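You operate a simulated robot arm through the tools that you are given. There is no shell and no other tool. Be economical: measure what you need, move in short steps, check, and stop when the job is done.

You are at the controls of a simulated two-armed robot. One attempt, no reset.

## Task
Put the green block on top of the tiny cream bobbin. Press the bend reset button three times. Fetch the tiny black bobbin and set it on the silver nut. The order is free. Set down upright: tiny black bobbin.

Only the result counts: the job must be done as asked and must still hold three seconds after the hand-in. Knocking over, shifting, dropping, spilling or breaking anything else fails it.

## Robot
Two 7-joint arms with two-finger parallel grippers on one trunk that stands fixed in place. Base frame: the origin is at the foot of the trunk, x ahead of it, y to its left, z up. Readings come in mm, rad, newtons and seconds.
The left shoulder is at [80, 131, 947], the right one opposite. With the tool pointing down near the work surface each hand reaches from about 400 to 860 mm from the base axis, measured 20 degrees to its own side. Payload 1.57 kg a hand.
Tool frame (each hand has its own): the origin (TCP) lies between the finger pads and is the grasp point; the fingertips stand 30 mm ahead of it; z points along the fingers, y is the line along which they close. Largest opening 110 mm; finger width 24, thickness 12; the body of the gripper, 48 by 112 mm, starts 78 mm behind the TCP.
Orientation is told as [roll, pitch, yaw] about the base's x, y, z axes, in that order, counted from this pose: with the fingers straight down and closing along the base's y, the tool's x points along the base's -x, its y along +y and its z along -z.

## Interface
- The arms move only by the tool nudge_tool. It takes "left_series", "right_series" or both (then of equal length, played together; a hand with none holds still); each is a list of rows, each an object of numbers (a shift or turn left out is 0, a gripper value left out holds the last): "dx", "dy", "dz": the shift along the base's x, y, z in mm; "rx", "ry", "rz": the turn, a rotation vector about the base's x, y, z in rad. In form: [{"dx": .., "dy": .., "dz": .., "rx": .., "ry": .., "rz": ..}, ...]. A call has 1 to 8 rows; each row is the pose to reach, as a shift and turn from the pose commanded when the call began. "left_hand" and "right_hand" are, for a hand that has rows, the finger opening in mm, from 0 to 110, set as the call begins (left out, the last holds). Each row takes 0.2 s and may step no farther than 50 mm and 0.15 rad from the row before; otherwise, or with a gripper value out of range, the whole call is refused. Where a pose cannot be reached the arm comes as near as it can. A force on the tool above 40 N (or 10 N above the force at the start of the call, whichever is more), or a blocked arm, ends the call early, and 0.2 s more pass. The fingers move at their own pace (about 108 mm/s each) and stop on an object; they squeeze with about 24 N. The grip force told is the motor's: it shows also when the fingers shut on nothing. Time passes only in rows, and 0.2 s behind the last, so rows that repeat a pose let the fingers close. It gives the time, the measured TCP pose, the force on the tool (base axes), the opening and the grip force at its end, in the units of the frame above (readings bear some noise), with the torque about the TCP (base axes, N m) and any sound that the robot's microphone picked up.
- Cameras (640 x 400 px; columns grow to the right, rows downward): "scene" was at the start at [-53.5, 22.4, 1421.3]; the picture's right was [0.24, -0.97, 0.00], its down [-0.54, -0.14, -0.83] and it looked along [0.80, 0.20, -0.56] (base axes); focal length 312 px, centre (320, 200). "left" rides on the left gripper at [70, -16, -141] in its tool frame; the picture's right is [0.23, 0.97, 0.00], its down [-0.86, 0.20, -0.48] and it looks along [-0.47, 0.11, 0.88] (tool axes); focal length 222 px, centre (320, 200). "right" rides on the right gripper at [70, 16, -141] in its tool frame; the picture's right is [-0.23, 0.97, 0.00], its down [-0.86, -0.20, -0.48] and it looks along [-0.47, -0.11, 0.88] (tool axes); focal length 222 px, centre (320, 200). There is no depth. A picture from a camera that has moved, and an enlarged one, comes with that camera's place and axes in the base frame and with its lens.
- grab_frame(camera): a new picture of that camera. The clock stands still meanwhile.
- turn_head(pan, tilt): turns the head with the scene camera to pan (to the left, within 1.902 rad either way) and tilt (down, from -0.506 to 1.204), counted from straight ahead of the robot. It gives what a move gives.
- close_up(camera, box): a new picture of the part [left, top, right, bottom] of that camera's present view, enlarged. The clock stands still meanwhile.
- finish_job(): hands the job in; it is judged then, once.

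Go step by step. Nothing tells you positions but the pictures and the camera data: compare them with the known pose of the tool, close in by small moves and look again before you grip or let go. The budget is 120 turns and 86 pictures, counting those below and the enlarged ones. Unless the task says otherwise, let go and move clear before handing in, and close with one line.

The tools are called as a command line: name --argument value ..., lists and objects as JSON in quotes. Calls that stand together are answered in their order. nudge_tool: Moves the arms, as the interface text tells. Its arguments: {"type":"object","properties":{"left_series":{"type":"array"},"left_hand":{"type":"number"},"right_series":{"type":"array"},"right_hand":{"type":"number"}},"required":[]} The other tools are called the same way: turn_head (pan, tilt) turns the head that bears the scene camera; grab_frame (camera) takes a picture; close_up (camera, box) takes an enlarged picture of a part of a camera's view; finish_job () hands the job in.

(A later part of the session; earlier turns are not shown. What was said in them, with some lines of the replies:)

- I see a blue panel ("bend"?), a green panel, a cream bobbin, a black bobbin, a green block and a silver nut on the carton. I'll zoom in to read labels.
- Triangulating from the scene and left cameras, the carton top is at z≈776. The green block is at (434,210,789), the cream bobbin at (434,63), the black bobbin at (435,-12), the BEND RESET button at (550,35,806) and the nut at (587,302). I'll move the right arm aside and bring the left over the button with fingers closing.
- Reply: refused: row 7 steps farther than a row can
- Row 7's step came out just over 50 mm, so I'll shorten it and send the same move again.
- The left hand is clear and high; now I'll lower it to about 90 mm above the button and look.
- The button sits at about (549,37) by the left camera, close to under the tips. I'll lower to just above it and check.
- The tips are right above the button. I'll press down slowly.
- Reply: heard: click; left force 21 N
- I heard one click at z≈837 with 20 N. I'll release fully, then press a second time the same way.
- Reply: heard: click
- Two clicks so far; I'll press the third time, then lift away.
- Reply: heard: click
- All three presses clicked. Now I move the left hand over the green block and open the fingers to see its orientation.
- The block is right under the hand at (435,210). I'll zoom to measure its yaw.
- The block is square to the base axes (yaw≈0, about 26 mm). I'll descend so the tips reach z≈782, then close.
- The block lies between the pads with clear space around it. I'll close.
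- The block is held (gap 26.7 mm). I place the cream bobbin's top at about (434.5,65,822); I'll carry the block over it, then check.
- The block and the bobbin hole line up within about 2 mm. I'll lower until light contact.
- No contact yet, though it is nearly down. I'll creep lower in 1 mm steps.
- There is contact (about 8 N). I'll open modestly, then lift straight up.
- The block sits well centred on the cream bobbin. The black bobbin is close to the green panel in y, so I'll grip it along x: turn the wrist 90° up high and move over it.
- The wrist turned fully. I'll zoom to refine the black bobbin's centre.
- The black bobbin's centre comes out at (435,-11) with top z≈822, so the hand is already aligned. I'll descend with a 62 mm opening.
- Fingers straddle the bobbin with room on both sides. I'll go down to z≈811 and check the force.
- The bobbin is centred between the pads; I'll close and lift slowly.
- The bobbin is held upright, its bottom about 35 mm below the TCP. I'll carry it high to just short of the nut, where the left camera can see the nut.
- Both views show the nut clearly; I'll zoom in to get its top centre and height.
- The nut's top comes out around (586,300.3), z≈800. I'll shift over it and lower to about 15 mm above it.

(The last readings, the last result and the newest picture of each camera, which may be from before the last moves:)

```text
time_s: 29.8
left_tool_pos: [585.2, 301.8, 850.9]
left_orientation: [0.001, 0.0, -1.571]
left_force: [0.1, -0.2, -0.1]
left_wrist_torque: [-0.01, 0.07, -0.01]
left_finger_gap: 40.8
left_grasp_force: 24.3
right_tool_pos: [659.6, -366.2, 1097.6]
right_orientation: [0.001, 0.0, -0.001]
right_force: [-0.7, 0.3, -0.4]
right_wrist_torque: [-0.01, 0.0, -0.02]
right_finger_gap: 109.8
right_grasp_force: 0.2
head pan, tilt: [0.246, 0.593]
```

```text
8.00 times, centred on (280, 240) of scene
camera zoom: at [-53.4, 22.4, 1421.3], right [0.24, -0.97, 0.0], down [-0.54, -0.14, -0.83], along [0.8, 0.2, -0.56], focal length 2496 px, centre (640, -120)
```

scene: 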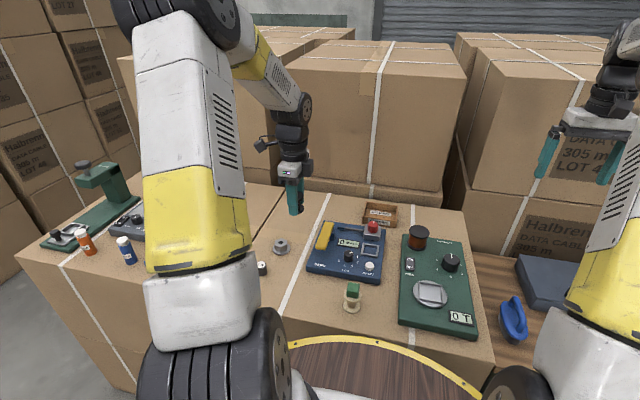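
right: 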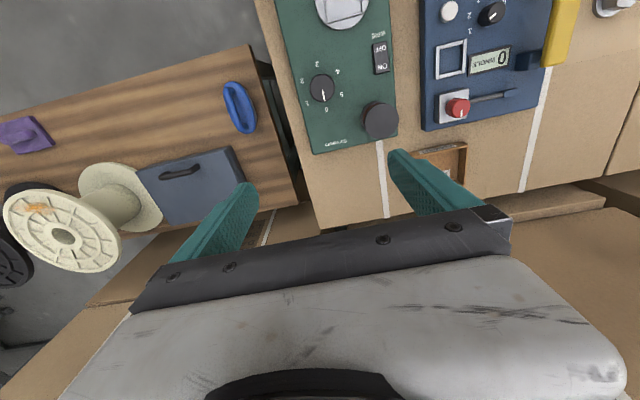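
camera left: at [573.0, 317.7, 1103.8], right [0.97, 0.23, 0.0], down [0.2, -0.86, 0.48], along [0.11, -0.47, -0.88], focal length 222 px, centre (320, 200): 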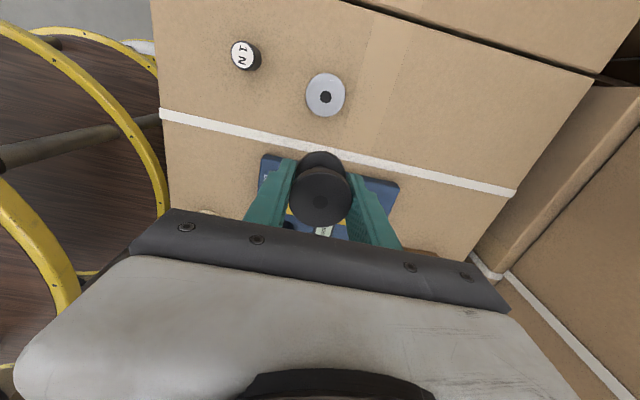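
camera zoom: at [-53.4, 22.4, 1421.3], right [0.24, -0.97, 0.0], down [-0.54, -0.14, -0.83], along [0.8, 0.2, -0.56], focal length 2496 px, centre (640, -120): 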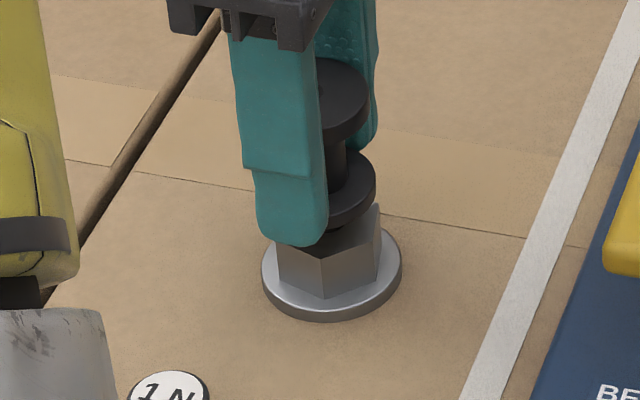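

The left view shows the bobbin axis and nut centre agreeing within about 1 mm in both x and y. I'll lower towards contact.

nudge_tool --left_series '[{"dz": -5}, {"dz": -9}, {"dz": -11}, {"dz": -12}, {"dz": -13}]'

close_up --camera "scene" --box '[240, 215, 320, 265]'

```text
time_s: 31.0
left_tool_pos: [584.5, 300.8, 837.9]
left_orientation: [0.0, 0.0, -1.57]
left_force: [0.6, -0.4, -0.1]
left_wrist_torque: [0.02, 0.0, 0.0]
left_finger_gap: 40.4
left_grasp_force: 23.8
right_tool_pos: [660.6, -366.5, 1098.5]
right_orientation: [0.0, 0.0, 0.0]
right_force: [-0.3, 0.4, -0.7]
right_wrist_torque: [-0.01, 0.01, -0.01]
right_finger_gap: 109.9
right_grasp_force: 0.0
head pan, tilt: [0.246, 0.593]
```

```text
8.00 times, centred on (280, 240) of scene
camera zoom: at [-53.4, 22.4, 1421.3], right [0.24, -0.97, 0.0], down [-0.54, -0.14, -0.83], along [0.8, 0.2, -0.56], focal length 2496 px, centre (640, -120)
```

zoom: 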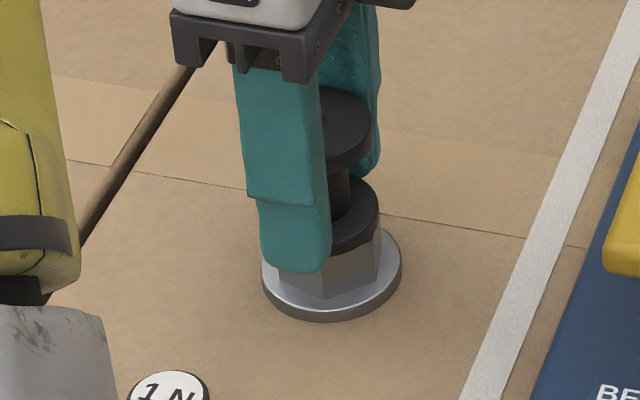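

Very close now, no contact yet. I'll creep down in 1 mm steps.

nudge_tool --left_series '[{"dz": -1}, {"dz": -2}, {"dz": -2}]'

```text
time_s: 31.8
left_tool_pos: [584.3, 301.1, 837.1]
left_orientation: [0.001, 0.0, -1.57]
left_force: [-3.1, -1.6, 12.9]
left_wrist_torque: [-0.05, 0.15, 0.0]
left_finger_gap: 40.6
left_grasp_force: 24.3
right_tool_pos: [660.5, -367.5, 1096.6]
right_orientation: [0.0, -0.002, 0.0]
right_force: [-0.1, 0.4, 0.8]
right_wrist_torque: [0.02, 0.02, -0.02]
right_finger_gap: 109.9
right_grasp_force: 0.0
head pan, tilt: [0.246, 0.593]
```

Contact felt (13 N). I'll ease off 1 mm, open, and lift clear.

nudge_tool --left_series '[{"dz": 1}, {"dz": 1}]'

nudge_tool --left_series '[{"dz": 0}, {"dz": 0}, {"dz": 0}]' --left_hand 64

close_up --camera "left" --box '[240, 115, 400, 215]'

```text
time_s: 32.4
left_tool_pos: [583.8, 299.6, 838.8]
left_orientation: [-0.002, 0.0, -1.571]
left_force: [0.3, -0.2, -0.4]
left_wrist_torque: [-0.01, -0.01, -0.03]
left_finger_gap: 40.9
left_grasp_force: 23.5
right_tool_pos: [660.4, -365.7, 1097.4]
right_orientation: [0.0, 0.0, -0.001]
right_force: [0.1, 0.7, 0.4]
right_wrist_torque: [-0.01, 0.01, -0.01]
right_finger_gap: 110.1
right_grasp_force: 0.0
head pan, tilt: [0.246, 0.593]
```

```text
time_s: 33.2
left_tool_pos: [583.6, 301.5, 838.9]
left_orientation: [0.001, 0.0, -1.573]
left_force: [0.0, -0.5, 0.0]
left_wrist_torque: [0.01, 0.01, 0.01]
left_finger_gap: 64.2
left_grasp_force: 0.1
right_tool_pos: [661.3, -367.3, 1098.8]
right_orientation: [0.001, 0.0, 0.0]
right_force: [0.3, -0.5, -0.3]
right_wrist_torque: [-0.04, 0.0, -0.03]
right_finger_gap: 110.0
right_grasp_force: 0.0
head pan, tilt: [0.246, 0.593]
```

```text
4.00 times, centred on (320, 165) of left
camera zoom: at [567.2, 371.3, 980.1], right [0.97, 0.23, 0.0], down [0.2, -0.86, 0.48], along [0.11, -0.47, -0.88], focal length 888 px, centre (320, 340)
```

zoom: 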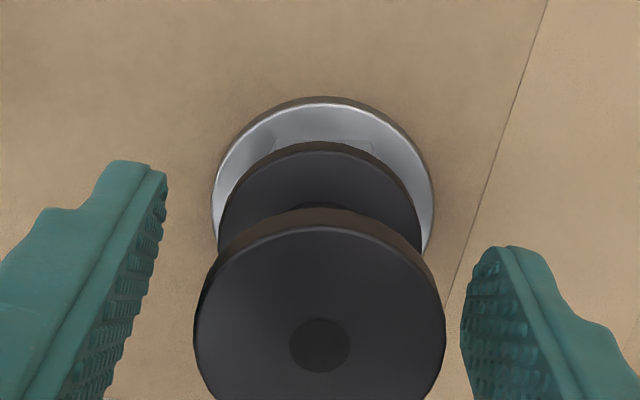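

The bobbin stands free and centred on the nut. I'll lift away and verify the whole scene.

nudge_tool --left_series '[{"dz": 15}, {"dz": 50}, {"dz": 95}, {"dz": 140}, {"dz": 180}, {"dz": 200, "dy": 40}, {"dz": 200, "dy": 85}, {"dz": 200, "dy": 120}]'

grab_frame --camera "scene"

close_up --camera "scene" --box '[240, 200, 400, 300]'

```text
time_s: 35.0
left_tool_pos: [587.8, 422.3, 1036.0]
left_orientation: [-0.001, 0.0, -1.571]
left_force: [-0.2, -0.3, -0.3]
left_wrist_torque: [0.06, 0.01, 0.01]
left_finger_gap: 63.9
left_grasp_force: 0.1
right_tool_pos: [659.8, -367.3, 1097.9]
right_orientation: [-0.001, 0.001, 0.0]
right_force: [-0.8, -0.9, 0.4]
right_wrist_torque: [0.03, -0.03, -0.01]
right_finger_gap: 109.8
right_grasp_force: 0.0
head pan, tilt: [0.246, 0.593]
```

```text
46 pictures are left
```

scene: 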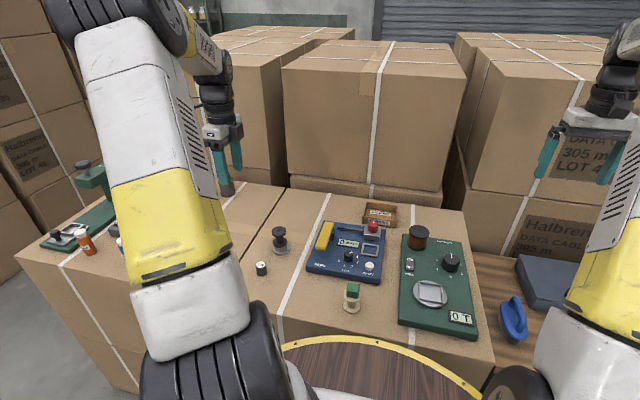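

```text
4.00 times, centred on (320, 250) of scene
camera zoom: at [-53.5, 22.1, 1421.3], right [0.24, -0.97, 0.0], down [-0.54, -0.14, -0.83], along [0.8, 0.2, -0.56], focal length 1248 px, centre (320, 0)
```

zoom: 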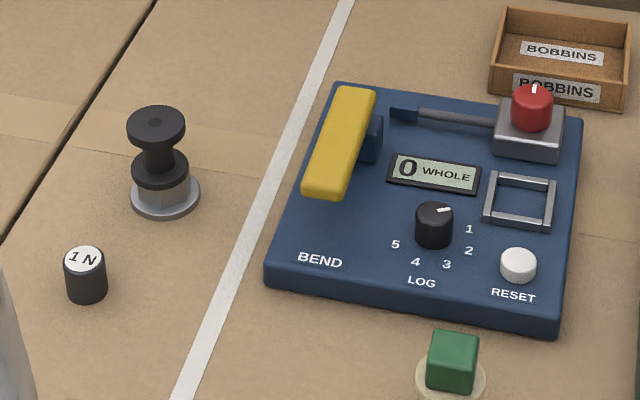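

The black bobbin stands upright on the nut, the green block rests on the cream bobbin, and the reset button clicked three times. Nothing else has moved, so I'm handing in.

finish_job

```text
The job is handed in.
```

The job is handed in: the green block is on the tiny cream bobbin, BEND RESET was pressed three times (one click each), and the tiny black bobbin stands upright on the silver nut.
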